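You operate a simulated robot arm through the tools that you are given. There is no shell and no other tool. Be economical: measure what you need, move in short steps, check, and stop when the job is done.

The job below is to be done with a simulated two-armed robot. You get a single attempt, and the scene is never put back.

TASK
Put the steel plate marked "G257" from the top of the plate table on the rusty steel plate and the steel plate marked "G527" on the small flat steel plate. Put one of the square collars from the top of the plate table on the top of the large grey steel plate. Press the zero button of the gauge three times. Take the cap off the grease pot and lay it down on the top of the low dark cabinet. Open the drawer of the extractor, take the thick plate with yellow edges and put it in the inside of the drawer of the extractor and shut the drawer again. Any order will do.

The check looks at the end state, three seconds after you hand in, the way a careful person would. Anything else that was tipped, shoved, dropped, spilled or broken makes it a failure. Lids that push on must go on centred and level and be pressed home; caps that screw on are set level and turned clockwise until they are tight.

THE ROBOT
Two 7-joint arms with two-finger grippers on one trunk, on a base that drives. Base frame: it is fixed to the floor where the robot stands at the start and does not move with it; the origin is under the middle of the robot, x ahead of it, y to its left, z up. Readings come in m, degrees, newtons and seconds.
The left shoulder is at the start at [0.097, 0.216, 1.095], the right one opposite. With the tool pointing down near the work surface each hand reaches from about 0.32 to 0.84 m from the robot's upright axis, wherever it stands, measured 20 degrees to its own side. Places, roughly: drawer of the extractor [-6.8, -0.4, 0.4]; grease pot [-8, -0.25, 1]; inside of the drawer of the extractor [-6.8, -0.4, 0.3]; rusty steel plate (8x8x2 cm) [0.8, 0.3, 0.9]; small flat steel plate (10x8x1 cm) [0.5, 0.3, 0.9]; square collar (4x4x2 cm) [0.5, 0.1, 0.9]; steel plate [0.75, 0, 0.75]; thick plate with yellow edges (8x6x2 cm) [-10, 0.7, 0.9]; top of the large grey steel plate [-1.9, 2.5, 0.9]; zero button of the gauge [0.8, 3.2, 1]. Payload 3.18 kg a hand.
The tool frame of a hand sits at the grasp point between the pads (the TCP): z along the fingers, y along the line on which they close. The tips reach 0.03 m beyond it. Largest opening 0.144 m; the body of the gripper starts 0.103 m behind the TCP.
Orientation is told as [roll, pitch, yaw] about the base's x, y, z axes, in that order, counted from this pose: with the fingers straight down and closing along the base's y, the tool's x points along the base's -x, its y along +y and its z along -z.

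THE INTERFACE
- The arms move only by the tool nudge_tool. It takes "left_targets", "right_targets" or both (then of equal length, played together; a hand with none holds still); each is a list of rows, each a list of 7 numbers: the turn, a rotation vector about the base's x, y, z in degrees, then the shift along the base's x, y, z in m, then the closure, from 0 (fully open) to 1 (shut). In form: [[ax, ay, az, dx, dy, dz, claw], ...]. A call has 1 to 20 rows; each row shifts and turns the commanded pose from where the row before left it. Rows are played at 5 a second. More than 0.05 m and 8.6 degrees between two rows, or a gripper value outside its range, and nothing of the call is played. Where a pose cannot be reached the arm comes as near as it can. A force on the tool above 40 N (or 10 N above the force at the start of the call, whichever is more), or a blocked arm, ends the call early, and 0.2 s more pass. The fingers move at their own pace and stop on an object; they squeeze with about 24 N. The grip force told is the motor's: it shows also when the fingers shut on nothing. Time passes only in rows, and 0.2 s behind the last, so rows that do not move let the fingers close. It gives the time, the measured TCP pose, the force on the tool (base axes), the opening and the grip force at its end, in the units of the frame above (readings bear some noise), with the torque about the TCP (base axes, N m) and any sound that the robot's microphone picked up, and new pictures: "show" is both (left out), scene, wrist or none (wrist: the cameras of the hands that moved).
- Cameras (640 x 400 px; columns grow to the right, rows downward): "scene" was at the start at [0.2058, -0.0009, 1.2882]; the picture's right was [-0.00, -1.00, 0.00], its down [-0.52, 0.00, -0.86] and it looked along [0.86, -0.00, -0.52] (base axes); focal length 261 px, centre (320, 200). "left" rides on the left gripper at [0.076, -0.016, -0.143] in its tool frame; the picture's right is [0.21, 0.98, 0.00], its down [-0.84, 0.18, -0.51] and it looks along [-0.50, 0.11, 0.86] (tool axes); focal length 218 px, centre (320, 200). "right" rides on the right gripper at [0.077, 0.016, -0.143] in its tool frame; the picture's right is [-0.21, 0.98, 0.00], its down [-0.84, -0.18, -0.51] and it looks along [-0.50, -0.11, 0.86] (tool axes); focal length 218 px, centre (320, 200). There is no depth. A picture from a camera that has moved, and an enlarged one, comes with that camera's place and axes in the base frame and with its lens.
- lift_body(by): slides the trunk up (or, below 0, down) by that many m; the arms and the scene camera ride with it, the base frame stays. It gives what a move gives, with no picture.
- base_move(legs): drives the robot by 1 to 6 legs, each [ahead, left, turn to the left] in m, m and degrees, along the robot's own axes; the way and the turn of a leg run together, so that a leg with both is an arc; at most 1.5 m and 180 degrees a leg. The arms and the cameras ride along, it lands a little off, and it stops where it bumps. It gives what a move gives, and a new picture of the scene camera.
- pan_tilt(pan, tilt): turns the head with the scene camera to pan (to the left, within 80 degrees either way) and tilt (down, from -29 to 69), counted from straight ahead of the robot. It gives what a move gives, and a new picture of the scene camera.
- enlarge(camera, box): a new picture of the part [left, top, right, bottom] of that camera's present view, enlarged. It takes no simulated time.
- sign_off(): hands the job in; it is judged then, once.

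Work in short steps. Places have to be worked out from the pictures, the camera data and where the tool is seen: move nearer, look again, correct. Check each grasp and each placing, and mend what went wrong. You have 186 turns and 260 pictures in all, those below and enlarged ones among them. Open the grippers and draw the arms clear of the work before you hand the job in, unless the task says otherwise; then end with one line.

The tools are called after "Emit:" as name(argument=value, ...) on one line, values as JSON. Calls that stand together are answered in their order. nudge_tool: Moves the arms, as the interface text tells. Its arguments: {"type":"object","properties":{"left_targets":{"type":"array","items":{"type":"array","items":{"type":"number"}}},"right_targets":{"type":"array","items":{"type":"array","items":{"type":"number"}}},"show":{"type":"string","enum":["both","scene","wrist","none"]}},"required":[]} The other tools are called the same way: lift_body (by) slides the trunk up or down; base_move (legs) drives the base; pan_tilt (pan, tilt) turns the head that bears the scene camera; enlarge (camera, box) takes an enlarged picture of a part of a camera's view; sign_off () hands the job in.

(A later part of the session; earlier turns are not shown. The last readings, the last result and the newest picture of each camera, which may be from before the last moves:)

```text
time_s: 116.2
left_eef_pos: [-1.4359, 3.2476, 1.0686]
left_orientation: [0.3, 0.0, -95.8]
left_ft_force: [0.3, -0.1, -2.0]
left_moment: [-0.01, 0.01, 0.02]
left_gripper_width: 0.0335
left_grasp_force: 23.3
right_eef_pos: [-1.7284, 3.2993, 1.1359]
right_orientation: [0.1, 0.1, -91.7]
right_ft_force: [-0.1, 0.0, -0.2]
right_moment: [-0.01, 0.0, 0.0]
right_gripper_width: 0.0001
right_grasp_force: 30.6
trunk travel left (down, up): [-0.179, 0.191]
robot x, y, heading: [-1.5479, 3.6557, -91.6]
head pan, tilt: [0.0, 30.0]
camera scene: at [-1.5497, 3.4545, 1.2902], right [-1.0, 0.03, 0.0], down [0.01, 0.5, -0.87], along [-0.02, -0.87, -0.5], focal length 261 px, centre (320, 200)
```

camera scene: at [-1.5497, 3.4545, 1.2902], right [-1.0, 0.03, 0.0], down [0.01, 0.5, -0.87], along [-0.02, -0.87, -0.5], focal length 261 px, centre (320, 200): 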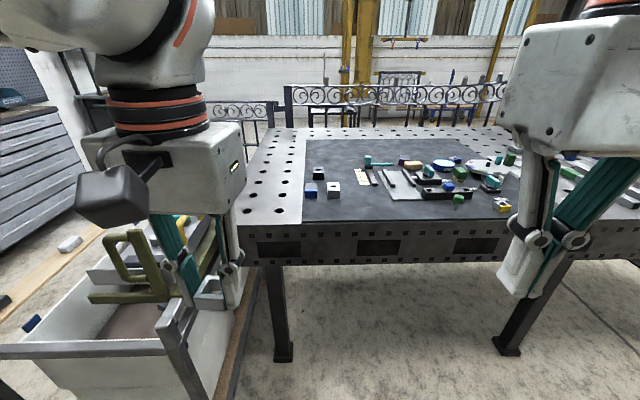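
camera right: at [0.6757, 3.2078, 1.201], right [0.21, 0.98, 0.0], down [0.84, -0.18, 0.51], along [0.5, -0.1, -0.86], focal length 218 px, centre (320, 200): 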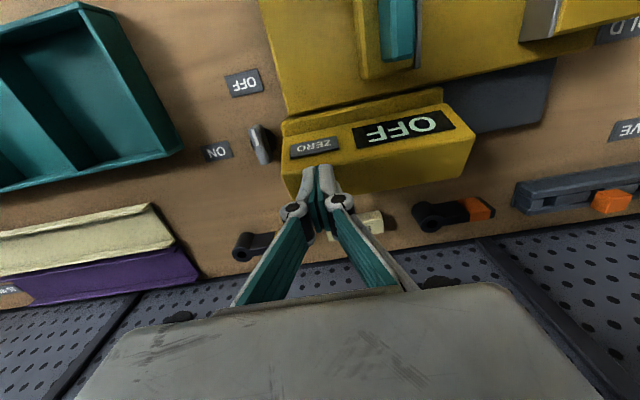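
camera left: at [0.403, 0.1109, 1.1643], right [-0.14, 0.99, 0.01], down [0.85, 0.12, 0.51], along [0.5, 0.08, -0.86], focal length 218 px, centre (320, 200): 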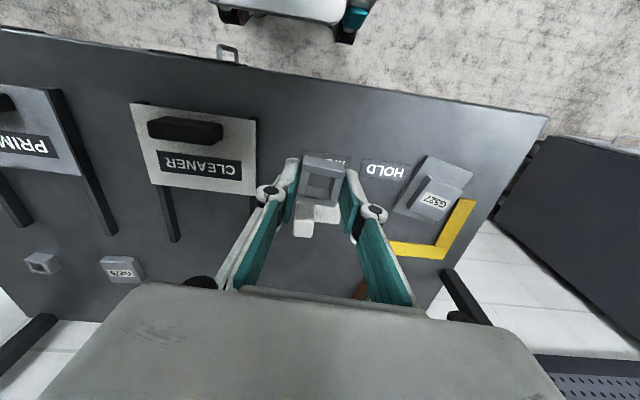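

The big grey sheet spans x≈-1.5…-2.2 with its front edge at y≈2.87; a free spot is around (-1.75, 2.78). I sidestep right 0.28 m and approach 0.2 m.

Emit:
base_move(legs=[[0, -0.28, 1.6], [0.2, 0, 0]])

Emit:
pan_tilt(pan=0, tilt=42)

```text
time_s: 120.4
left_eef_pos: [-1.7135, 3.0617, 1.0701]
left_orientation: [0.5, 0.1, -95.0]
left_ft_force: [0.4, 0.2, -0.7]
left_moment: [0.01, 0.01, -0.02]
left_gripper_width: 0.034
left_grasp_force: 24.4
right_eef_pos: [-2.007, 3.1098, 1.1355]
right_orientation: [0.0, 0.0, -90.9]
right_ft_force: [0.8, -0.1, 0.1]
right_moment: [0.03, 0.01, -0.03]
right_gripper_width: 0.0001
right_grasp_force: 31.1
trunk travel left (down, up): [-0.179, 0.191]
robot x, y, heading: [-1.8302, 3.4759, -91.2]
head pan, tilt: [0.0, 30.0]
camera scene: at [-1.8299, 3.2672, 1.2902], right [-1.0, 0.02, 0.0], down [0.01, 0.5, -0.87], along [-0.01, -0.87, -0.5], focal length 261 px, centre (320, 200)
```

scene: 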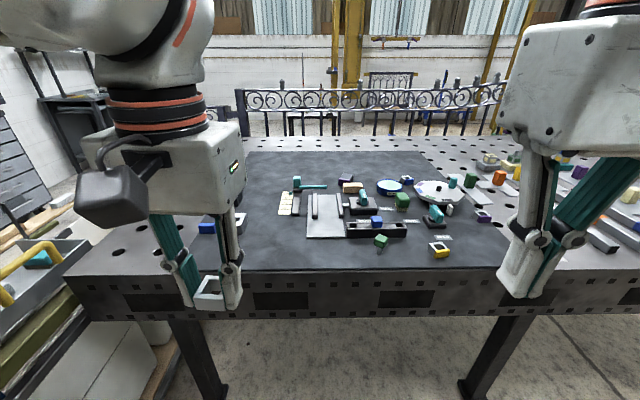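

```text
time_s: 121.1
left_eef_pos: [-1.713, 3.0625, 1.0678]
left_orientation: [0.4, 0.1, -95.1]
left_ft_force: [0.1, -0.1, -2.5]
left_moment: [0.02, -0.02, -0.02]
left_gripper_width: 0.0338
left_grasp_force: 24.1
right_eef_pos: [-2.0068, 3.1116, 1.1357]
right_orientation: [0.0, 0.2, -90.9]
right_ft_force: [0.4, -0.2, 0.9]
right_moment: [-0.01, 0.04, -0.03]
right_gripper_width: 0.0
right_grasp_force: 30.0
trunk travel left (down, up): [-0.179, 0.191]
robot x, y, heading: [-1.8292, 3.4684, -90.7]
head pan, tilt: [0.0, 42.0]
camera scene: at [-1.8298, 3.2747, 1.272], right [-1.0, 0.02, 0.0], down [0.01, 0.67, -0.74], along [-0.01, -0.74, -0.67], focal length 261 px, centre (320, 200)
```

scene: 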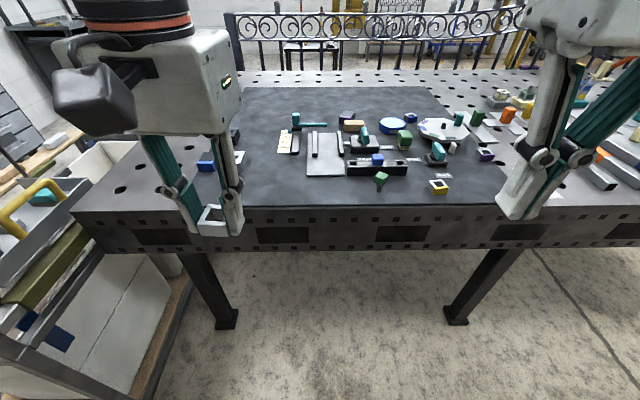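

Target spot (-1.735, 2.80) is clear. I carry the collar there at height.

Emit:
nudge_tool(left_targets=[[0, 0, 0, -0.004, -0.044, 0, 0.95], [0, 0, 0, -0.004, -0.044, 0, 0.95], [0, 0, 0, -0.004, -0.044, -0.01, 0.95], [0, 0, 0, -0.004, -0.044, -0.02, 0.95], [0, 0, 0, -0.004, -0.044, -0.02, 0.95], [0, 0, 0, -0.002, -0.042, -0.02, 0.95], [0, 0, 0, 0, 0, 0, 0.95]], show="both")

```text
time_s: 122.7
left_eef_pos: [-1.7315, 2.8024, 0.9972]
left_orientation: [0.4, 0.0, -95.1]
left_ft_force: [0.3, 0.0, -1.0]
left_moment: [0.0, -0.01, 0.01]
left_gripper_width: 0.0337
left_grasp_force: 24.0
right_eef_pos: [-2.0068, 3.112, 1.1358]
right_orientation: [0.0, 0.1, -90.9]
right_ft_force: [-0.1, -0.1, 1.0]
right_moment: [-0.03, -0.02, 0.0]
right_gripper_width: 0.0001
right_grasp_force: 30.5
trunk travel left (down, up): [-0.179, 0.191]
robot x, y, heading: [-1.8245, 3.4745, -90.9]
head pan, tilt: [0.0, 42.0]
camera scene: at [-1.8297, 3.2758, 1.2724], right [-1.0, 0.02, 0.0], down [0.01, 0.67, -0.74], along [-0.01, -0.74, -0.67], focal length 261 px, centre (320, 200)
camera left: at [-1.7418, 2.8808, 1.1405], right [0.99, 0.12, 0.01], down [0.1, -0.85, 0.51], along [0.07, -0.51, -0.86], focal length 218 px, centre (320, 200)
```

scene: 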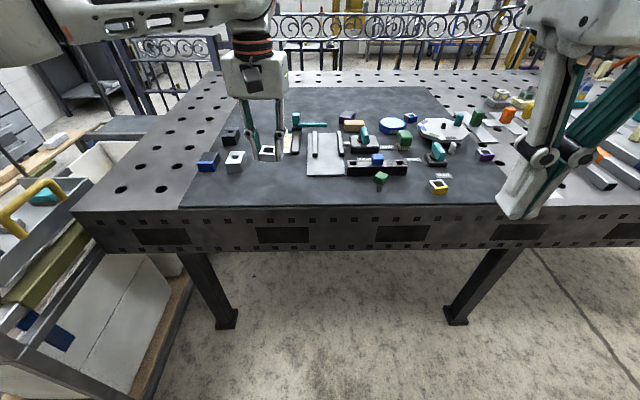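
left: 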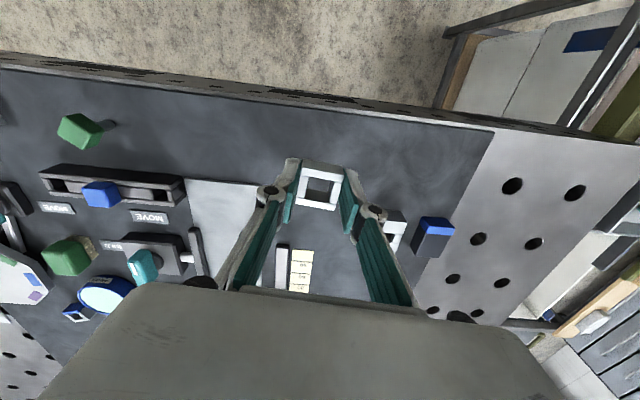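

Spot beneath is clear. I lower stepwise.

Emit:
nudge_tool(left_targets=[[0, 0, 0, 0, 0, -0.02, 0.95], [0, 0, 0, 0, 0, -0.015, 0.95], [0, 0, 0, 0, 0, 0, 0.95]], show="wrist")

```text
time_s: 123.5
left_eef_pos: [-1.7321, 2.8011, 0.9628]
left_orientation: [0.5, 0.1, -95.1]
left_ft_force: [-0.4, 0.1, -1.7]
left_moment: [0.02, 0.0, 0.0]
left_gripper_width: 0.0334
left_grasp_force: 24.5
right_eef_pos: [-2.0072, 3.1107, 1.1358]
right_orientation: [0.0, 0.1, -90.9]
right_ft_force: [-0.2, -0.1, 0.3]
right_moment: [0.02, 0.0, 0.01]
right_gripper_width: 0.0
right_grasp_force: 30.6
trunk travel left (down, up): [-0.179, 0.191]
robot x, y, heading: [-1.8267, 3.4789, -90.7]
head pan, tilt: [0.0, 42.0]
camera left: at [-1.7432, 2.8793, 1.1056], right [0.99, 0.12, 0.01], down [0.1, -0.86, 0.51], along [0.07, -0.5, -0.86], focal length 218 px, centre (320, 200)
```

left: 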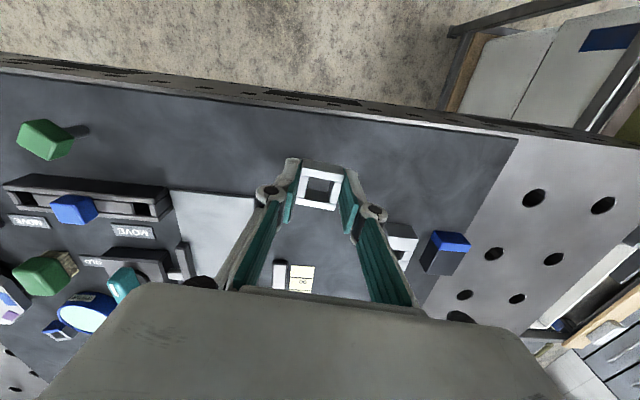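

Emit:
nudge_tool(left_targets=[[0, 0, 0, 0, 0, -0.006, 0.95], [0, 0, 0, 0, 0, -0.006, 0.95], [0, 0, 0, 0, 0, -0.004, 0.95], [0, 0, 0, 0, 0, -0.004, 0.95], [0, 0, 0, 0, 0, 0, 0.95]], show="none")

```text
time_s: 124.7
left_eef_pos: [-1.7355, 2.8007, 0.9432]
left_orientation: [0.4, 0.1, -95.1]
left_ft_force: [0.5, 0.0, -1.6]
left_moment: [-0.04, 0.03, -0.02]
left_gripper_width: 0.0338
left_grasp_force: 24.1
right_eef_pos: [-2.0076, 3.1114, 1.135]
right_orientation: [0.0, 0.1, -90.8]
right_ft_force: [0.0, -0.2, -0.9]
right_moment: [-0.01, 0.0, 0.04]
right_gripper_width: 0.0
right_grasp_force: 30.1
trunk travel left (down, up): [-0.179, 0.191]
robot x, y, heading: [-1.8266, 3.4761, -91.0]
head pan, tilt: [0.0, 42.0]
```

No contact at 0.943; continue down.

Emit:
nudge_tool(left_targets=[[0, 0, 0, 0, 0, -0.004, 0.95], [0, 0, 0, 0, 0, -0.003, 0.95], [0, 0, 0, 0, 0, -0.003, 0.95], [0, 0, 0, 0, 0, -0.003, 0.95], [0, 0, 0, 0, 0, 0, 0.95]], show="wrist")

```text
time_s: 125.9
left_eef_pos: [-1.7351, 2.8012, 0.9307]
left_orientation: [0.4, 0.1, -95.1]
left_ft_force: [0.1, 0.2, -1.4]
left_moment: [0.03, -0.01, -0.03]
left_gripper_width: 0.0335
left_grasp_force: 23.8
right_eef_pos: [-2.0068, 3.1114, 1.1364]
right_orientation: [0.0, 0.1, -90.9]
right_ft_force: [0.1, -0.2, -0.2]
right_moment: [0.01, 0.02, 0.01]
right_gripper_width: 0.0
right_grasp_force: 30.9
trunk travel left (down, up): [-0.179, 0.191]
robot x, y, heading: [-1.8268, 3.4716, -91.0]
head pan, tilt: [0.0, 42.0]
camera left: at [-1.7462, 2.8801, 1.0752], right [0.99, 0.12, 0.01], down [0.1, -0.86, 0.51], along [0.07, -0.5, -0.86], focal length 218 px, centre (320, 200)
```

left: 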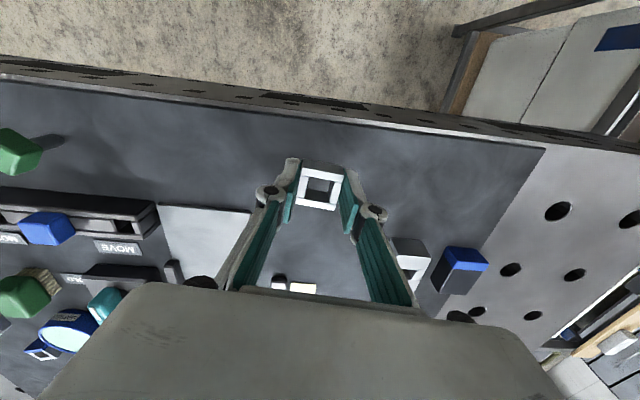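

Still free; a bit further.

Emit:
nudge_tool(left_targets=[[0, 0, 0, 0, 0, -0.003, 0.95], [0, 0, 0, 0, 0, -0.003, 0.95], [0, 0, 0, 0, 0, -0.003, 0.95], [0, 0, 0, 0, 0, -0.003, 0.95], [0, 0, 0, 0, 0, 0, 0.95]], show="none")

```text
time_s: 127.1
left_eef_pos: [-1.7353, 2.8, 0.9187]
left_orientation: [0.4, 0.1, -95.1]
left_ft_force: [0.2, -0.1, -1.1]
left_moment: [0.01, -0.03, -0.01]
left_gripper_width: 0.0338
left_grasp_force: 24.1
right_eef_pos: [-2.0054, 3.1125, 1.1362]
right_orientation: [-0.1, 0.2, -90.9]
right_ft_force: [-0.8, 0.2, 0.5]
right_moment: [0.04, 0.03, -0.02]
right_gripper_width: 0.0001
right_grasp_force: 31.2
trunk travel left (down, up): [-0.179, 0.191]
robot x, y, heading: [-1.8314, 3.4705, -91.0]
head pan, tilt: [0.0, 42.0]
```

Emit:
nudge_tool(left_targets=[[0, 0, 0, 0, 0, -0.003, 0.95], [0, 0, 0, 0, 0, -0.003, 0.95], [0, 0, 0, 0, 0, -0.002, 0.95], [0, 0, 0, 0, 0, 0, 0.95]], show="none")

```text
time_s: 128.1
left_eef_pos: [-1.7355, 2.8022, 0.9105]
left_orientation: [0.4, 0.1, -95.1]
left_ft_force: [-0.3, -0.2, -1.6]
left_moment: [0.01, 0.02, 0.02]
left_gripper_width: 0.0335
left_grasp_force: 23.6
right_eef_pos: [-2.0063, 3.1115, 1.1354]
right_orientation: [0.0, 0.2, -90.9]
right_ft_force: [0.4, 0.3, -0.7]
right_moment: [0.03, 0.01, -0.02]
right_gripper_width: 0.0
right_grasp_force: 30.6
trunk travel left (down, up): [-0.179, 0.191]
robot x, y, heading: [-1.8279, 3.4715, -91.0]
head pan, tilt: [0.0, 42.0]
```

Emit:
nudge_tool(left_targets=[[0, 0, 0, 0, 0, -0.003, 0.95], [0, 0, 0, 0, 0, -0.003, 0.95], [0, 0, 0, 0, 0, -0.002, 0.95], [0, 0, 0, 0, 0, 0, 0.95]], show="wrist")

```text
time_s: 129.1
left_eef_pos: [-1.734, 2.8018, 0.9029]
left_orientation: [0.4, 0.0, -95.1]
left_ft_force: [0.4, 0.2, -1.4]
left_moment: [-0.01, -0.02, 0.0]
left_gripper_width: 0.034
left_grasp_force: 24.2
right_eef_pos: [-2.0057, 3.1105, 1.1352]
right_orientation: [0.1, 0.1, -90.9]
right_ft_force: [0.4, -0.2, -0.2]
right_moment: [0.01, 0.01, -0.01]
right_gripper_width: 0.0
right_grasp_force: 30.1
trunk travel left (down, up): [-0.179, 0.191]
robot x, y, heading: [-1.829, 3.4723, -90.8]
head pan, tilt: [0.0, 42.0]
camera left: at [-1.7447, 2.8797, 1.0462], right [0.99, 0.12, 0.01], down [0.1, -0.86, 0.51], along [0.07, -0.5, -0.86], focal length 218 px, centre (320, 200)
```

left: 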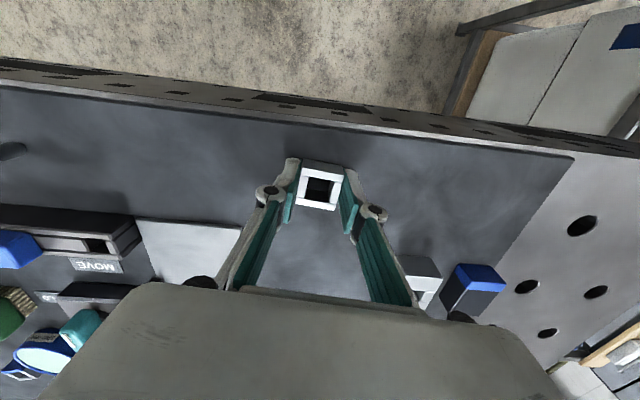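

Triangulating the sheet corner gives sheet z≈0.86, so contact should be near TCP 0.898. Small steps.

Emit:
nudge_tool(left_targets=[[0, 0, 0, 0, 0, -0.002, 0.95], [0, 0, 0, 0, 0, -0.002, 0.95], [0, 0, 0, 0, 0, 0, 0.95]], show="none")

```text
time_s: 129.9
left_eef_pos: [-1.7347, 2.8014, 0.8996]
left_orientation: [0.4, 0.0, -95.1]
left_ft_force: [1.8, -0.7, 3.8]
left_moment: [-0.02, 0.06, -0.01]
left_gripper_width: 0.0335
left_grasp_force: 23.6
right_eef_pos: [-2.006, 3.1115, 1.1349]
right_orientation: [0.0, 0.2, -91.0]
right_ft_force: [-0.7, 0.5, 0.4]
right_moment: [0.02, 0.02, 0.01]
right_gripper_width: 0.0001
right_grasp_force: 30.4
trunk travel left (down, up): [-0.179, 0.191]
robot x, y, heading: [-1.8273, 3.4761, -91.1]
head pan, tilt: [0.0, 42.0]
```

Contact (+5 N). Release gently and rise.

Emit:
nudge_tool(left_targets=[[0, 0, 0, 0, 0, 0, 0.7], [0, 0, 0, 0, 0, 0.001, 0.6], [0, 0, 0, 0, 0, 0.02, 0.6], [0, 0, 0, 0, 0, 0.04, 0.6], [0, 0, 0, 0, 0, 0.04, 0.6], [0, 0, 0, 0, 0, 0.03, 0.6], [0, 0, 0, 0, 0, 0, 0.6]], show="wrist")

```text
time_s: 131.5
left_eef_pos: [-1.7358, 2.7995, 1.0305]
left_orientation: [0.3, 0.1, -95.1]
left_ft_force: [-0.5, -0.2, 0.8]
left_moment: [0.04, 0.02, 0.06]
left_gripper_width: 0.0575
left_grasp_force: 0.0
right_eef_pos: [-2.0059, 3.1107, 1.1356]
right_orientation: [-0.1, 0.1, -90.8]
right_ft_force: [0.7, 0.1, 0.2]
right_moment: [0.0, 0.01, 0.01]
right_gripper_width: 0.0001
right_grasp_force: 31.0
trunk travel left (down, up): [-0.179, 0.191]
robot x, y, heading: [-1.8283, 3.4733, -91.0]
head pan, tilt: [0.0, 42.0]
camera left: at [-1.7471, 2.8771, 1.174], right [0.99, 0.12, 0.01], down [0.1, -0.86, 0.51], along [0.07, -0.5, -0.86], focal length 218 px, centre (320, 200)
```

left: 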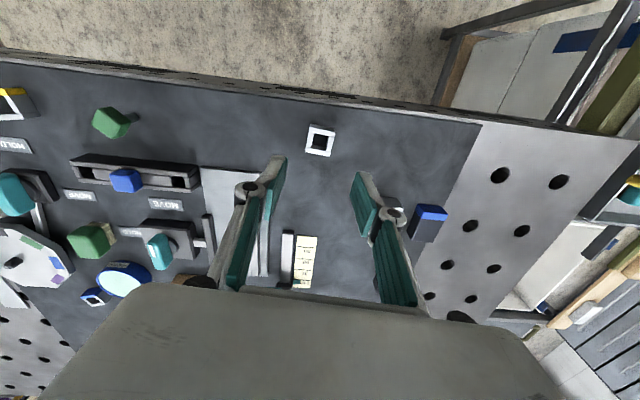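

Collar is placed. I draw the left arm back over the robot side and raise it.

Emit:
nudge_tool(left_targets=[[0, 0, 0, 0.002, 0.045, 0.015, 0.6], [0, 0, 0, 0.002, 0.045, 0.01, 0.6], [0, 0, 0, 0.002, 0.045, 0.01, 0.6], [0, 0, 0, 0.002, 0.045, 0, 0.6], [0, 0, 0, 0.002, 0.045, 0, 0.6], [0, 0, 0, 0.0, 0.04, 0, 0.6]], show="none")

Emit:
base_move(legs=[[-0.2, 0, 0], [0, 0, -90]])

Emit:
pan_tilt(pan=0, tilt=15)

```text
time_s: 132.9
left_eef_pos: [-1.7288, 3.0682, 1.0683]
left_orientation: [0.3, 0.0, -95.1]
left_ft_force: [1.0, -0.4, 0.6]
left_moment: [-0.04, -0.03, 0.0]
left_gripper_width: 0.0578
left_grasp_force: 0.1
right_eef_pos: [-2.0064, 3.1124, 1.136]
right_orientation: [0.0, -0.1, -90.9]
right_ft_force: [-0.2, 0.0, 0.3]
right_moment: [-0.03, -0.02, -0.02]
right_gripper_width: 0.0
right_grasp_force: 30.3
trunk travel left (down, up): [-0.179, 0.191]
robot x, y, heading: [-1.8272, 3.4767, -90.9]
head pan, tilt: [0.0, 42.0]
```

```text
time_s: 138.4
left_eef_pos: [-2.2333, 3.5822, 1.0678]
left_orientation: [0.4, 0.1, 173.9]
left_ft_force: [0.9, 1.1, -1.1]
left_moment: [0.0, -0.03, 0.05]
left_gripper_width: 0.0576
left_grasp_force: 0.1
right_eef_pos: [-2.1846, 3.8588, 1.1359]
right_orientation: [0.0, 0.1, 178.0]
right_ft_force: [-0.5, 0.5, 0.2]
right_moment: [-0.02, 0.0, 0.02]
right_gripper_width: 0.0002
right_grasp_force: 31.0
trunk travel left (down, up): [-0.179, 0.191]
robot x, y, heading: [-1.8254, 3.6731, 177.9]
head pan, tilt: [0.0, 42.0]
camera scene: at [-2.0212, 3.6801, 1.2719], right [0.03, 1.0, 0.0], down [0.67, -0.02, -0.74], along [-0.74, 0.03, -0.67], focal length 261 px, centre (320, 200)
```

scene: 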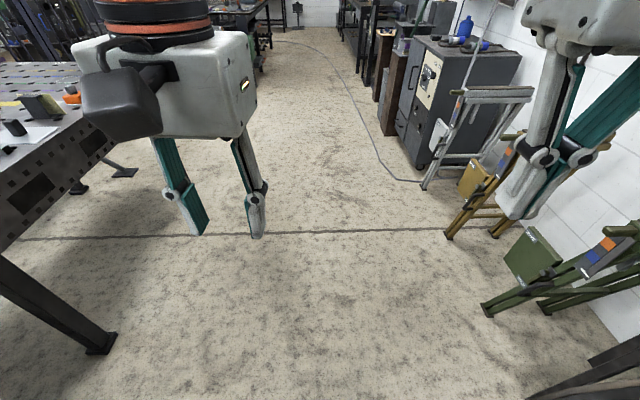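

```text
time_s: 139.3
left_eef_pos: [-2.2342, 3.581, 1.0684]
left_orientation: [0.4, 0.2, 173.9]
left_ft_force: [0.7, -0.2, -1.0]
left_moment: [-0.02, -0.03, 0.01]
left_gripper_width: 0.0575
left_grasp_force: 0.1
right_eef_pos: [-2.184, 3.8581, 1.136]
right_orientation: [0.1, 0.1, 178.1]
right_ft_force: [-0.5, -0.2, 0.3]
right_moment: [-0.04, -0.01, -0.05]
right_gripper_width: 0.0
right_grasp_force: 30.8
trunk travel left (down, up): [-0.179, 0.191]
robot x, y, heading: [-1.8281, 3.6733, 178.1]
head pan, tilt: [0.0, 15.0]
camera scene: at [-2.0311, 3.6803, 1.3143], right [0.03, 1.0, 0.0], down [0.26, -0.01, -0.97], along [-0.97, 0.03, -0.26], focal length 261 px, centre (320, 200)
```

scene: 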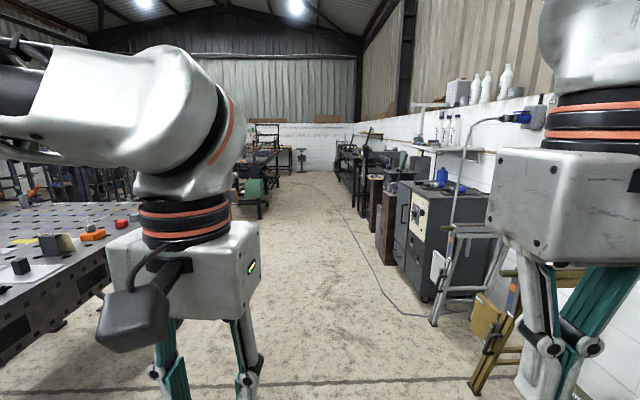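

The aisle westward is open. I drive 1.4 m west and look left for a way south.

Emit:
base_move(legs=[[1.4, 0.0, 0]])

Emit:
pan_tilt(pan=45, tilt=10)

```text
time_s: 146.2
left_eef_pos: [-3.6073, 3.6372, 1.0683]
left_orientation: [0.4, 0.1, 173.5]
left_ft_force: [-0.5, -0.4, 0.4]
left_moment: [0.0, -0.02, 0.01]
left_gripper_width: 0.0579
left_grasp_force: 0.1
right_eef_pos: [-3.5546, 3.9138, 1.1355]
right_orientation: [0.0, 0.1, 177.6]
right_ft_force: [-0.1, 0.4, -0.2]
right_moment: [-0.02, -0.02, 0.02]
right_gripper_width: 0.0
right_grasp_force: 30.8
trunk travel left (down, up): [-0.179, 0.191]
robot x, y, heading: [-3.1953, 3.7276, 177.4]
head pan, tilt: [0.0, 15.0]
camera scene: at [-3.4034, 3.7343, 1.3144], right [0.04, 1.0, 0.0], down [0.26, -0.01, -0.97], along [-0.97, 0.04, -0.26], focal length 261 px, centre (320, 200)
```

scene: 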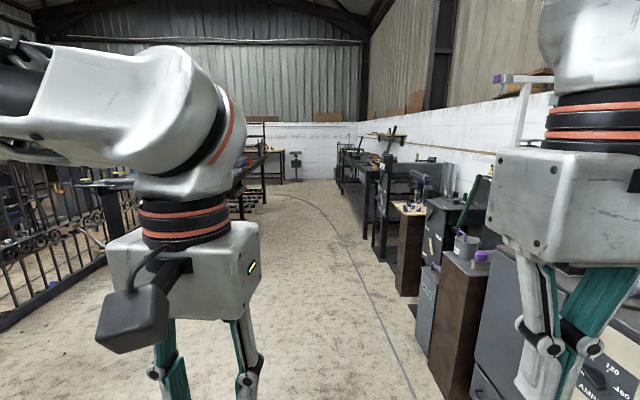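

```text
time_s: 147.3
left_eef_pos: [-3.6057, 3.6378, 1.0678]
left_orientation: [0.4, 0.1, 173.6]
left_ft_force: [0.7, -0.8, -0.3]
left_moment: [0.02, -0.02, 0.01]
left_gripper_width: 0.0576
left_grasp_force: 0.1
right_eef_pos: [-3.5546, 3.914, 1.1355]
right_orientation: [0.0, 0.2, 177.5]
right_ft_force: [-0.7, -1.1, 0.2]
right_moment: [0.02, 0.01, 0.01]
right_gripper_width: 0.0
right_grasp_force: 30.4
trunk travel left (down, up): [-0.179, 0.191]
robot x, y, heading: [-3.1966, 3.7254, 177.7]
head pan, tilt: [45.0, 10.0]
camera scene: at [-3.3784, 3.6675, 1.3225], right [-0.68, 0.74, 0.0], down [0.13, 0.12, -0.98], along [-0.73, -0.67, -0.17], focal length 261 px, centre (320, 200)
```

scene: 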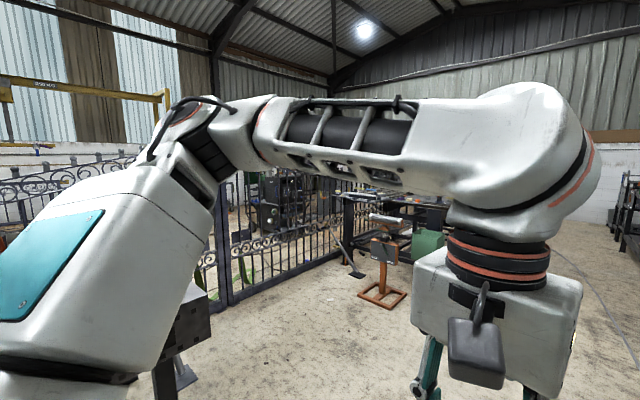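

The fence continues to x≈-6 with clutter at its end, so I take the known way back: reverse east along the aisle to x≈0.

Emit:
base_move(legs=[[-1.5, 0, 2], [-1.5, 0, 0], [-0.15, 0, 0]])

```text
time_s: 162.8
left_eef_pos: [-0.4494, 3.5416, 1.0682]
left_orientation: [0.5, 0.1, 175.0]
left_ft_force: [0.3, 0.7, 0.2]
left_moment: [0.0, 0.01, 0.0]
left_gripper_width: 0.0578
left_grasp_force: 0.1
right_eef_pos: [-0.4067, 3.8211, 1.136]
right_orientation: [-0.1, 0.1, 179.2]
right_ft_force: [0.5, -0.6, 0.2]
right_moment: [0.01, 0.02, -0.03]
right_gripper_width: 0.0001
right_grasp_force: 31.1
trunk travel left (down, up): [-0.179, 0.191]
robot x, y, heading: [-0.0405, 3.6439, 178.7]
head pan, tilt: [45.0, 10.0]
camera scene: at [-0.2226, 3.579, 1.3225], right [-0.7, 0.72, 0.0], down [0.12, 0.12, -0.98], along [-0.71, -0.69, -0.17], focal length 261 px, centre (320, 200)
```

scene: 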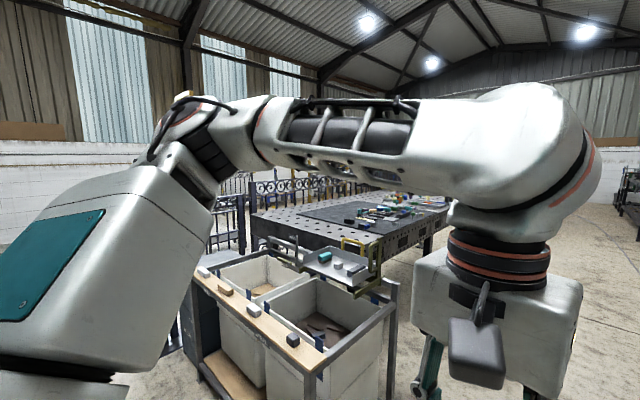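

I turn to face south and check the gap.

Emit:
base_move(legs=[[0, 0, 91.5]])

Emit:
pan_tilt(pan=0, tilt=22)

```text
time_s: 167.1
left_eef_pos: [0.0695, 3.2397, 1.0688]
left_orientation: [0.4, 0.2, -93.1]
left_ft_force: [-0.1, -0.3, -0.3]
left_moment: [-0.01, 0.04, -0.04]
left_gripper_width: 0.0575
left_grasp_force: 0.0
right_eef_pos: [-0.2098, 3.2752, 1.135]
right_orientation: [0.0, 0.1, -89.0]
right_ft_force: [0.3, 0.0, -0.4]
right_moment: [-0.01, -0.02, 0.0]
right_gripper_width: 0.0
right_grasp_force: 31.1
trunk travel left (down, up): [-0.179, 0.191]
robot x, y, heading: [-0.0452, 3.6434, -89.2]
head pan, tilt: [45.0, 10.0]
camera scene: at [0.0271, 3.4632, 1.3225], right [-0.69, -0.72, 0.0], down [-0.13, 0.12, -0.98], along [0.71, -0.68, -0.17], focal length 261 px, centre (320, 200)
```

scene: 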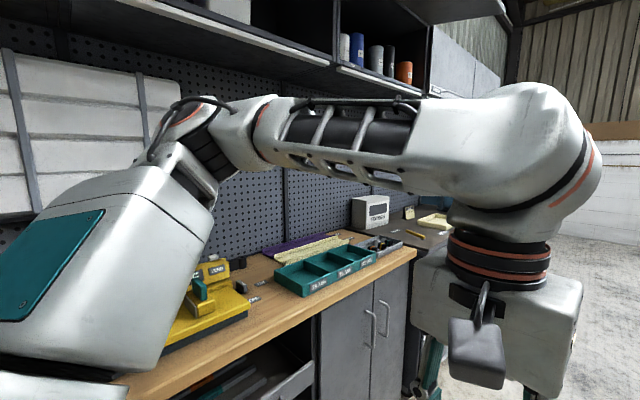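

```text
time_s: 168.2
left_eef_pos: [0.0706, 3.2407, 1.0674]
left_orientation: [0.5, 0.0, -93.1]
left_ft_force: [-0.6, -0.2, 0.5]
left_moment: [-0.01, -0.01, -0.05]
left_gripper_width: 0.0581
left_grasp_force: 0.1
right_eef_pos: [-0.2081, 3.2744, 1.1362]
right_orientation: [0.1, 0.1, -89.0]
right_ft_force: [0.2, 0.7, -1.0]
right_moment: [0.04, 0.01, -0.02]
right_gripper_width: 0.0
right_grasp_force: 31.0
trunk travel left (down, up): [-0.179, 0.191]
robot x, y, heading: [-0.0461, 3.6439, -89.0]
head pan, tilt: [0.0, 22.0]
camera scene: at [-0.0382, 3.4349, 1.303], right [-1.0, -0.02, 0.0], down [-0.01, 0.37, -0.93], along [0.02, -0.93, -0.37], focal length 261 px, centre (320, 200)
```

scene: 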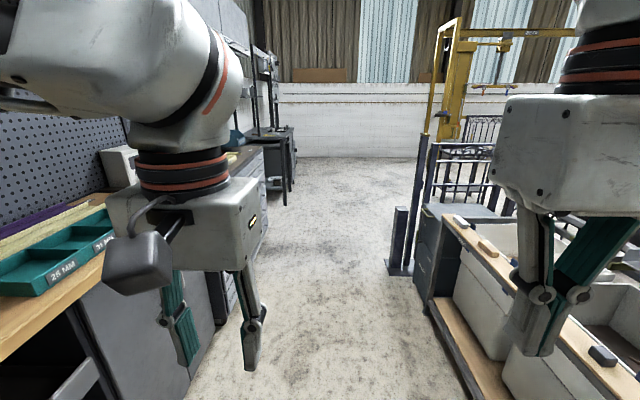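

The gap is clear; I drive south 3.3 m with a right shift on the last leg, then turn west.

Emit:
base_move(legs=[[1.5, 0, 0], [1.3, 0, 0], [0.5, 0.0, 0], [0, -0.4, 0], [0, 0, -90]])

Emit:
pan_tilt(pan=0, tilt=12)

```text
time_s: 191.8
left_eef_pos: [-0.6547, 0.1744, 1.0679]
left_orientation: [0.4, 0.1, 179.6]
left_ft_force: [-0.3, 0.4, 0.1]
left_moment: [-0.04, 0.01, 0.01]
left_gripper_width: 0.0573
left_grasp_force: 0.1
right_eef_pos: [-0.6333, 0.4554, 1.1356]
right_orientation: [0.0, 0.1, -176.1]
right_ft_force: [-0.2, -0.3, 0.0]
right_moment: [-0.04, -0.01, 0.03]
right_gripper_width: 0.0002
right_grasp_force: 30.8
trunk travel left (down, up): [-0.179, 0.191]
robot x, y, heading: [-0.2579, 0.3118, -176.1]
head pan, tilt: [0.0, 22.0]
camera scene: at [-0.4637, 0.2936, 1.303], right [-0.07, 1.0, 0.0], down [0.37, 0.03, -0.93], along [-0.93, -0.06, -0.37], focal length 261 px, centre (320, 200)
```

scene: 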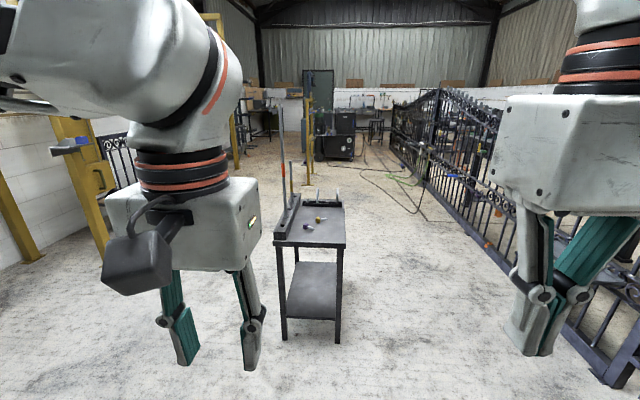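

```text
time_s: 192.6
left_eef_pos: [-0.6554, 0.1755, 1.0679]
left_orientation: [0.4, 0.1, 179.7]
left_ft_force: [0.4, 0.5, 0.3]
left_moment: [-0.01, -0.05, 0.0]
left_gripper_width: 0.0575
left_grasp_force: 0.0
right_eef_pos: [-0.6348, 0.4549, 1.1349]
right_orientation: [0.0, 0.1, -176.2]
right_ft_force: [-0.2, -0.6, -0.5]
right_moment: [0.04, 0.02, -0.01]
right_gripper_width: 0.0001
right_grasp_force: 30.4
trunk travel left (down, up): [-0.179, 0.191]
robot x, y, heading: [-0.2605, 0.3098, -176.2]
head pan, tilt: [0.0, 12.0]
camera scene: at [-0.4642, 0.2934, 1.3192], right [-0.07, 1.0, 0.0], down [0.21, 0.01, -0.98], along [-0.98, -0.07, -0.21], focal length 261 px, centre (320, 200)
```

scene: 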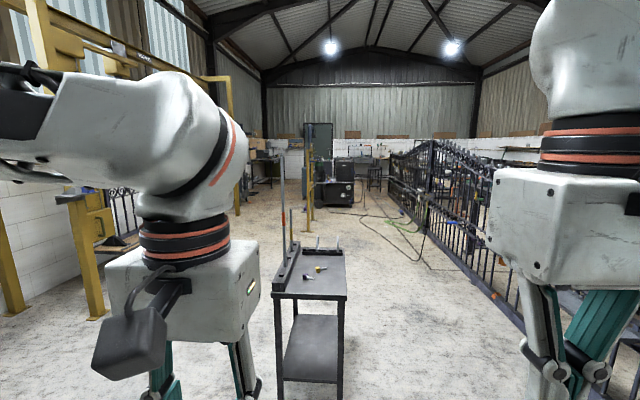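

A small stand is ahead at x≈-1.6…-2.2. I zoom far ahead to see the extractor area.

Emit:
enlarge(camera="scene", box=[240, 110, 440, 235])

```text
3.20 times, centred on (340, 172) of scene
camera zoom: at [-0.4642, 0.2934, 1.3192], right [-0.07, 1.0, 0.0], down [0.21, 0.01, -0.98], along [-0.98, -0.07, -0.21], focal length 835 px, centre (256, 288)
```

zoom: 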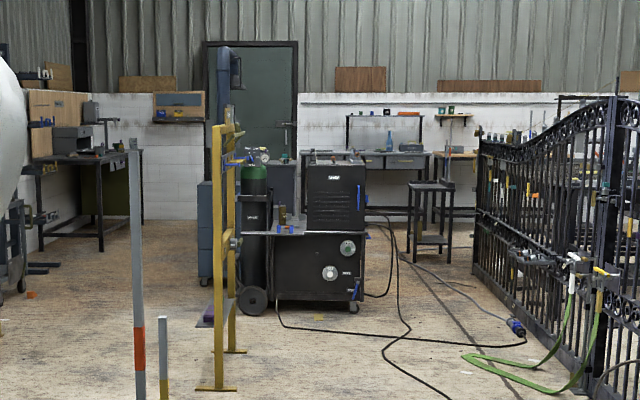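

I'll pass the stand and the yellow frame on the south side (y≈-1). Sidestep left 1.25 m, then ahead 2.5 m.

Emit:
base_move(legs=[[0, 1.25, -4], [1.5, 0, 0], [1.2, 0, 0]])

```text
time_s: 217.0
left_eef_pos: [-3.4377, -0.9857, 1.0682]
left_orientation: [0.5, 0.1, 174.3]
left_ft_force: [0.4, 1.1, -0.5]
left_moment: [0.03, -0.04, -0.01]
left_gripper_width: 0.0578
left_grasp_force: 0.1
right_eef_pos: [-3.3923, -0.7078, 1.1369]
right_orientation: [0.0, 0.1, 178.5]
right_ft_force: [-0.3, -0.2, -0.4]
right_moment: [-0.01, 0.02, -0.01]
right_gripper_width: 0.0
right_grasp_force: 30.3
trunk travel left (down, up): [-0.179, 0.191]
robot x, y, heading: [-3.0296, -0.8888, 178.4]
head pan, tilt: [0.0, 12.0]
camera scene: at [-3.2369, -0.8851, 1.3193], right [0.03, 1.0, 0.0], down [0.21, -0.01, -0.98], along [-0.98, 0.03, -0.21], focal length 261 px, centre (320, 200)
```

scene: 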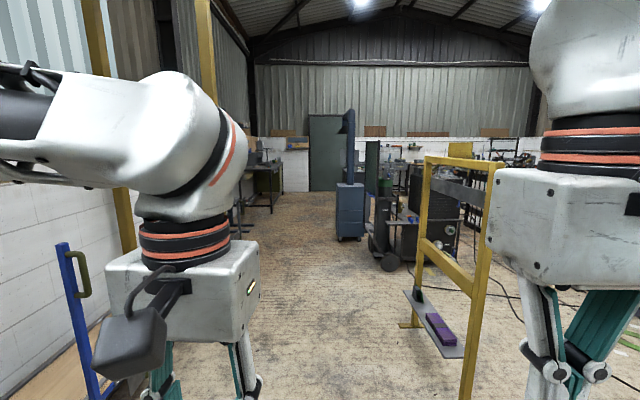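

The blue-grey unit with the duct, near (-6.7, -0.4), is the extractor. I drive on 2.3 m with a slight left offset and look.

Emit:
base_move(legs=[[1.2, 0.1, 0], [1.1, 0, 0]])

Emit:
pan_tilt(pan=-20, tilt=25)

```text
time_s: 228.6
left_eef_pos: [-5.7871, -1.0163, 1.069]
left_orientation: [0.3, 0.0, 173.4]
left_ft_force: [-0.1, 0.9, 0.9]
left_moment: [-0.02, -0.03, 0.0]
left_gripper_width: 0.0576
left_grasp_force: 0.0
right_eef_pos: [-5.7347, -0.7398, 1.1361]
right_orientation: [0.0, 0.1, 177.6]
right_ft_force: [-0.2, -0.1, 0.5]
right_moment: [0.01, 0.01, -0.03]
right_gripper_width: 0.0
right_grasp_force: 30.4
trunk travel left (down, up): [-0.179, 0.191]
robot x, y, heading: [-5.3755, -0.9278, 177.5]
head pan, tilt: [0.0, 12.0]
camera scene: at [-5.5824, -0.9195, 1.3193], right [0.04, 1.0, 0.0], down [0.21, -0.01, -0.98], along [-0.98, 0.04, -0.21], focal length 261 px, centre (320, 200)
```

scene: 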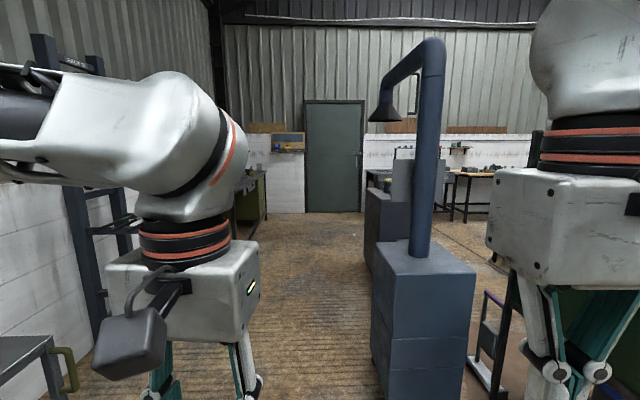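

```text
time_s: 229.4
left_eef_pos: [-5.7857, -1.0171, 1.0683]
left_orientation: [0.4, 0.1, 173.5]
left_ft_force: [-0.1, 0.6, -0.4]
left_moment: [-0.04, 0.0, -0.03]
left_gripper_width: 0.0576
left_grasp_force: 0.1
right_eef_pos: [-5.734, -0.7406, 1.1357]
right_orientation: [0.0, 0.1, 177.7]
right_ft_force: [0.2, -0.4, 0.1]
right_moment: [-0.03, 0.04, 0.0]
right_gripper_width: 0.0001
right_grasp_force: 30.4
trunk travel left (down, up): [-0.179, 0.191]
robot x, y, heading: [-5.3771, -0.9294, 177.7]
head pan, tilt: [-20.0, 25.0]
camera scene: at [-5.5743, -0.8883, 1.2982], right [0.38, 0.93, 0.0], down [0.39, -0.16, -0.91], along [-0.84, 0.34, -0.42], focal length 261 px, centre (320, 200)
```

scene: 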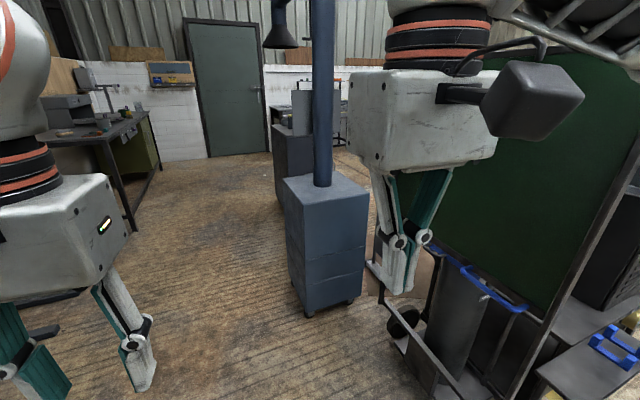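

The extractor body spans about x -6.65…-6.95, y -0.52…-0.24; its east face shows no handle. I go forward along y≈-1.1 to see its south side.

Emit:
base_move(legs=[[0.3, 0.17, 2], [0.7, 0, 0]])

Emit:
pan_tilt(pan=-65, tilt=35)

```text
time_s: 235.1
left_eef_pos: [-6.7844, -1.1975, 1.0682]
left_orientation: [0.5, 0.2, 175.9]
left_ft_force: [0.2, -0.2, 0.5]
left_moment: [0.0, 0.0, 0.02]
left_gripper_width: 0.0576
left_grasp_force: 0.3
right_eef_pos: [-6.7445, -0.9197, 1.1351]
right_orientation: [0.0, 0.1, -180.0]
right_ft_force: [-0.8, 0.8, 0.9]
right_moment: [0.0, -0.02, 0.03]
right_gripper_width: 0.0
right_grasp_force: 30.6
trunk travel left (down, up): [-0.179, 0.191]
robot x, y, heading: [-6.3846, -1.0884, -180.0]
head pan, tilt: [-20.0, 25.0]
camera scene: at [-6.5786, -1.0607, 1.2981], right [0.34, 0.94, 0.0], down [0.4, -0.14, -0.91], along [-0.85, 0.31, -0.42], focal length 261 px, centre (320, 200)
```

scene: 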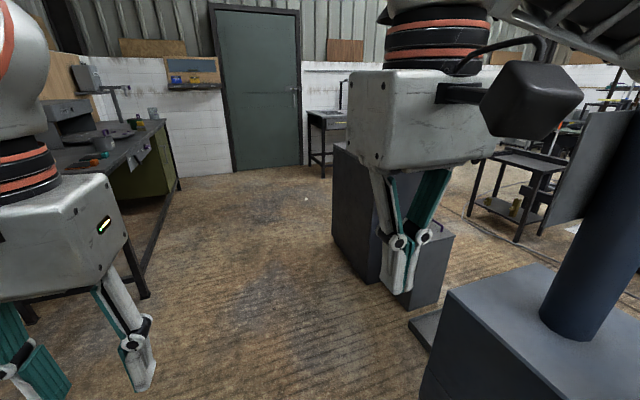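

```text
time_s: 236.2
left_eef_pos: [-6.7827, -1.1975, 1.0686]
left_orientation: [0.4, 0.1, 175.8]
left_ft_force: [-0.8, -0.2, 0.9]
left_moment: [0.04, 0.03, 0.01]
left_gripper_width: 0.0575
left_grasp_force: 0.1
right_eef_pos: [-6.7451, -0.9191, 1.1358]
right_orientation: [0.0, 0.1, -180.0]
right_ft_force: [0.8, -0.6, 0.5]
right_moment: [0.05, 0.01, -0.03]
right_gripper_width: 0.0
right_grasp_force: 31.0
trunk travel left (down, up): [-0.179, 0.191]
robot x, y, heading: [-6.3788, -1.092, -179.9]
head pan, tilt: [-65.0, 35.0]
camera scene: at [-6.5291, -1.0124, 1.2824], right [0.91, 0.42, 0.0], down [0.24, -0.52, -0.82], along [-0.35, 0.74, -0.57], focal length 261 px, centre (320, 200)
```

scene: 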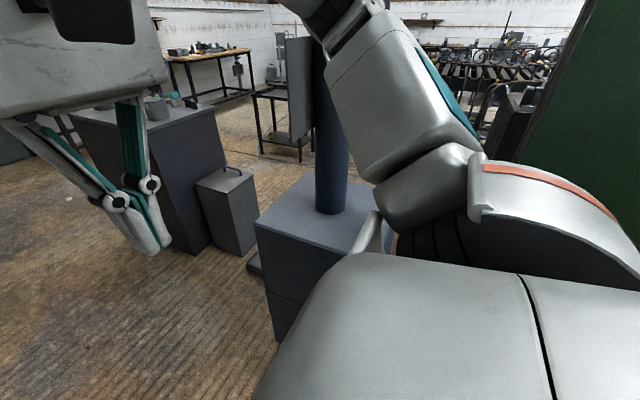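

I drive ahead 0.9 m to see the west side of the extractor and the grease pot cabinet.

Emit:
base_move(legs=[[0.9, 0.05, 0]])

Emit:
pan_tilt(pan=-80, tilt=30)

```text
time_s: 240.9
left_eef_pos: [-7.6758, -1.2385, 1.0681]
left_orientation: [0.4, 0.1, 175.1]
left_ft_force: [-0.6, -0.3, 0.7]
left_moment: [0.01, -0.01, 0.0]
left_gripper_width: 0.0576
left_grasp_force: 0.0
right_eef_pos: [-7.6333, -0.9603, 1.1359]
right_orientation: [0.0, 0.1, 179.2]
right_ft_force: [-0.5, -0.9, -0.6]
right_moment: [-0.02, 0.02, -0.01]
right_gripper_width: 0.0001
right_grasp_force: 30.4
trunk travel left (down, up): [-0.179, 0.191]
robot x, y, heading: [-7.2701, -1.1407, 179.4]
head pan, tilt: [-65.0, 35.0]
camera scene: at [-7.4189, -1.0561, 1.2824], right [0.91, 0.41, 0.0], down [0.24, -0.52, -0.82], along [-0.34, 0.75, -0.57], focal length 261 px, centre (320, 200)
```

scene: 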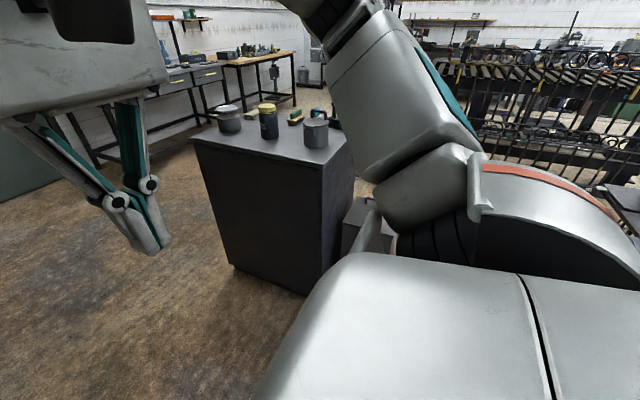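

```text
time_s: 241.7
left_eef_pos: [-7.6743, -1.2385, 1.0689]
left_orientation: [0.3, 0.1, 175.2]
left_ft_force: [0.2, -0.2, 0.2]
left_moment: [0.0, -0.01, 0.02]
left_gripper_width: 0.0576
left_grasp_force: 0.0
right_eef_pos: [-7.6325, -0.9601, 1.1366]
right_orientation: [-0.1, 0.0, 179.4]
right_ft_force: [-0.1, 0.9, 0.2]
right_moment: [-0.01, 0.0, 0.01]
right_gripper_width: 0.0
right_grasp_force: 30.5
trunk travel left (down, up): [-0.179, 0.191]
robot x, y, heading: [-7.2693, -1.1375, 179.1]
head pan, tilt: [-80.0, 30.0]
camera scene: at [-7.3971, -1.0471, 1.2902], right [0.99, 0.16, 0.0], down [0.08, -0.49, -0.87], along [-0.14, 0.85, -0.5], focal length 261 px, centre (320, 200)
```

scene: 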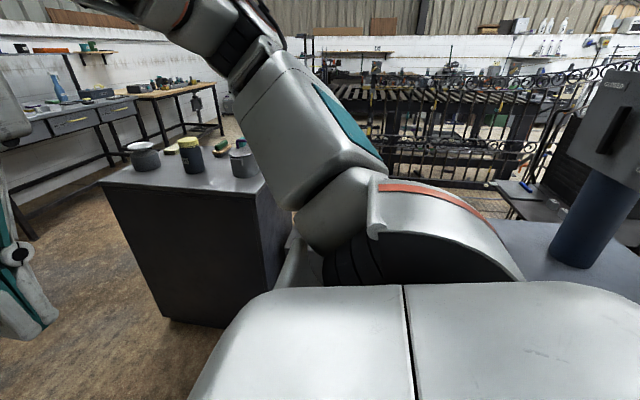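

The dark cabinet carries the pots. I turn right to face north for a good view of both.

Emit:
base_move(legs=[[0, 0, -89]])

Emit:
pan_tilt(pan=0, tilt=35)

```text
time_s: 245.8
left_eef_pos: [-7.3927, -0.7375, 1.068]
left_orientation: [0.3, 0.1, 88.3]
left_ft_force: [-0.2, -0.5, 0.1]
left_moment: [0.03, 0.01, -0.02]
left_gripper_width: 0.0578
left_grasp_force: 0.1
right_eef_pos: [-7.1136, -0.7642, 1.1354]
right_orientation: [0.0, 0.2, 92.6]
right_ft_force: [0.0, -0.6, -0.7]
right_moment: [-0.01, 0.01, -0.02]
right_gripper_width: 0.0
right_grasp_force: 30.9
trunk travel left (down, up): [-0.179, 0.191]
robot x, y, heading: [-7.2709, -1.1363, 92.5]
head pan, tilt: [-80.0, 30.0]
camera scene: at [-7.1847, -1.0038, 1.2902], right [0.22, -0.98, 0.0], down [-0.49, -0.11, -0.87], along [0.85, 0.19, -0.5], focal length 261 px, centre (320, 200)
```

scene: 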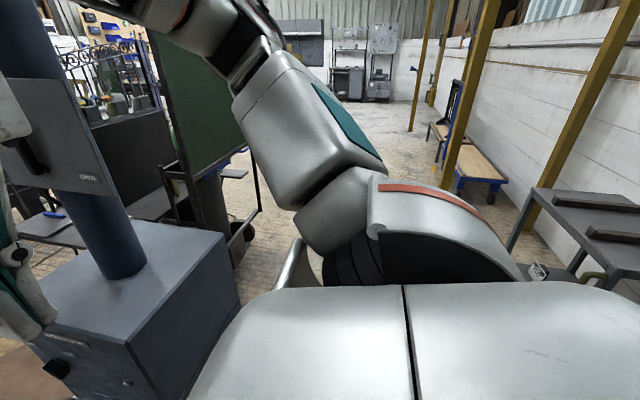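

```text
time_s: 247.3
left_eef_pos: [-7.3945, -0.7366, 1.0664]
left_orientation: [0.3, 0.2, 88.4]
left_ft_force: [-0.2, 0.0, -0.4]
left_moment: [-0.02, 0.02, 0.02]
left_gripper_width: 0.0578
left_grasp_force: 0.0
right_eef_pos: [-7.1144, -0.764, 1.1354]
right_orientation: [0.0, 0.0, 92.6]
right_ft_force: [0.1, -0.1, -0.1]
right_moment: [-0.01, -0.02, -0.02]
right_gripper_width: 0.0002
right_grasp_force: 31.0
trunk travel left (down, up): [-0.179, 0.191]
robot x, y, heading: [-7.2694, -1.1368, 92.6]
head pan, tilt: [0.0, 35.0]
camera scene: at [-7.2771, -0.9355, 1.2824], right [1.0, 0.04, 0.0], down [0.03, -0.57, -0.82], along [-0.04, 0.82, -0.57], focal length 261 px, centre (320, 200)
```

scene: 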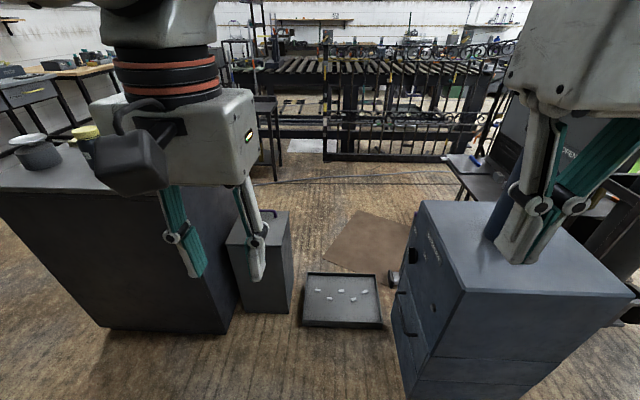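

The drawer is on the extractor's west face, above a tray on the floor. I zoom in on it and the pots.

Emit:
enlarge(camera="scene", box=[290, 190, 490, 400])

Emit:
pan_tilt(pan=35, tilt=30)

```text
1.90 times, centred on (390, 295) of scene
camera zoom: at [-7.2771, -0.9355, 1.2824], right [1.0, 0.04, 0.0], down [0.03, -0.57, -0.82], along [-0.04, 0.82, -0.57], focal length 497 px, centre (187, 19)
```

zoom: 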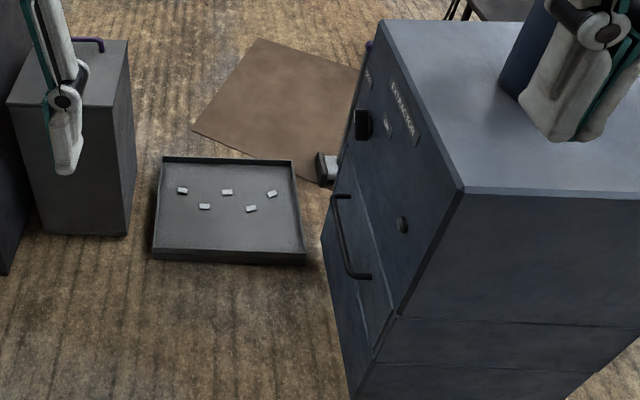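

```text
time_s: 248.3
left_eef_pos: [-7.3941, -0.7376, 1.0687]
left_orientation: [0.4, 0.1, 88.5]
left_ft_force: [-0.9, -0.5, -0.1]
left_moment: [-0.05, 0.0, -0.08]
left_gripper_width: 0.0579
left_grasp_force: 0.1
right_eef_pos: [-7.1145, -0.7638, 1.1345]
right_orientation: [0.0, 0.1, 92.6]
right_ft_force: [0.1, -1.2, 0.4]
right_moment: [-0.03, -0.01, 0.02]
right_gripper_width: 0.0
right_grasp_force: 30.9
trunk travel left (down, up): [-0.179, 0.191]
robot x, y, heading: [-7.2692, -1.1356, 92.5]
head pan, tilt: [35.0, 30.0]
camera scene: at [-7.3283, -0.9517, 1.2902], right [0.79, 0.61, 0.0], down [0.3, -0.4, -0.87], along [-0.53, 0.69, -0.5], focal length 261 px, centre (320, 200)
```

scene: 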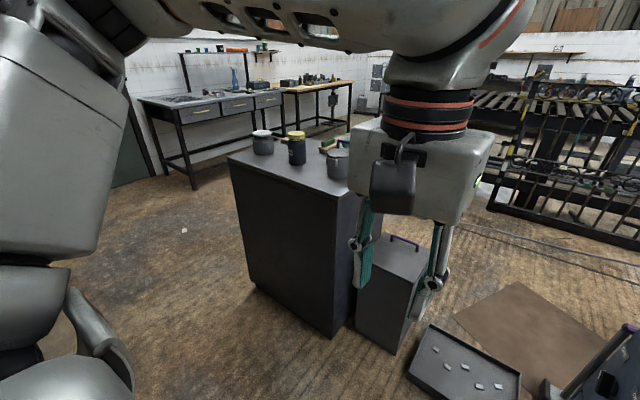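

The handle is a horizontal bar along y on the west face. Now zoom on the pots.

Emit:
enlarge(camera="scene", box=[220, 110, 380, 210])

```text
4.00 times, centred on (300, 160) of scene
camera zoom: at [-7.3283, -0.9517, 1.2902], right [0.79, 0.61, 0.0], down [0.3, -0.4, -0.87], along [-0.53, 0.69, -0.5], focal length 1044 px, centre (400, 360)
```

zoom: 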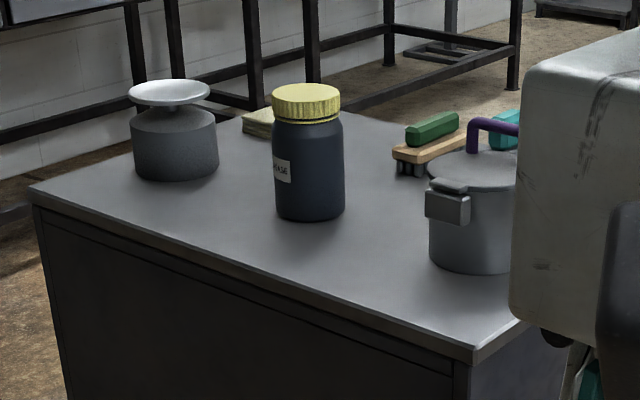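

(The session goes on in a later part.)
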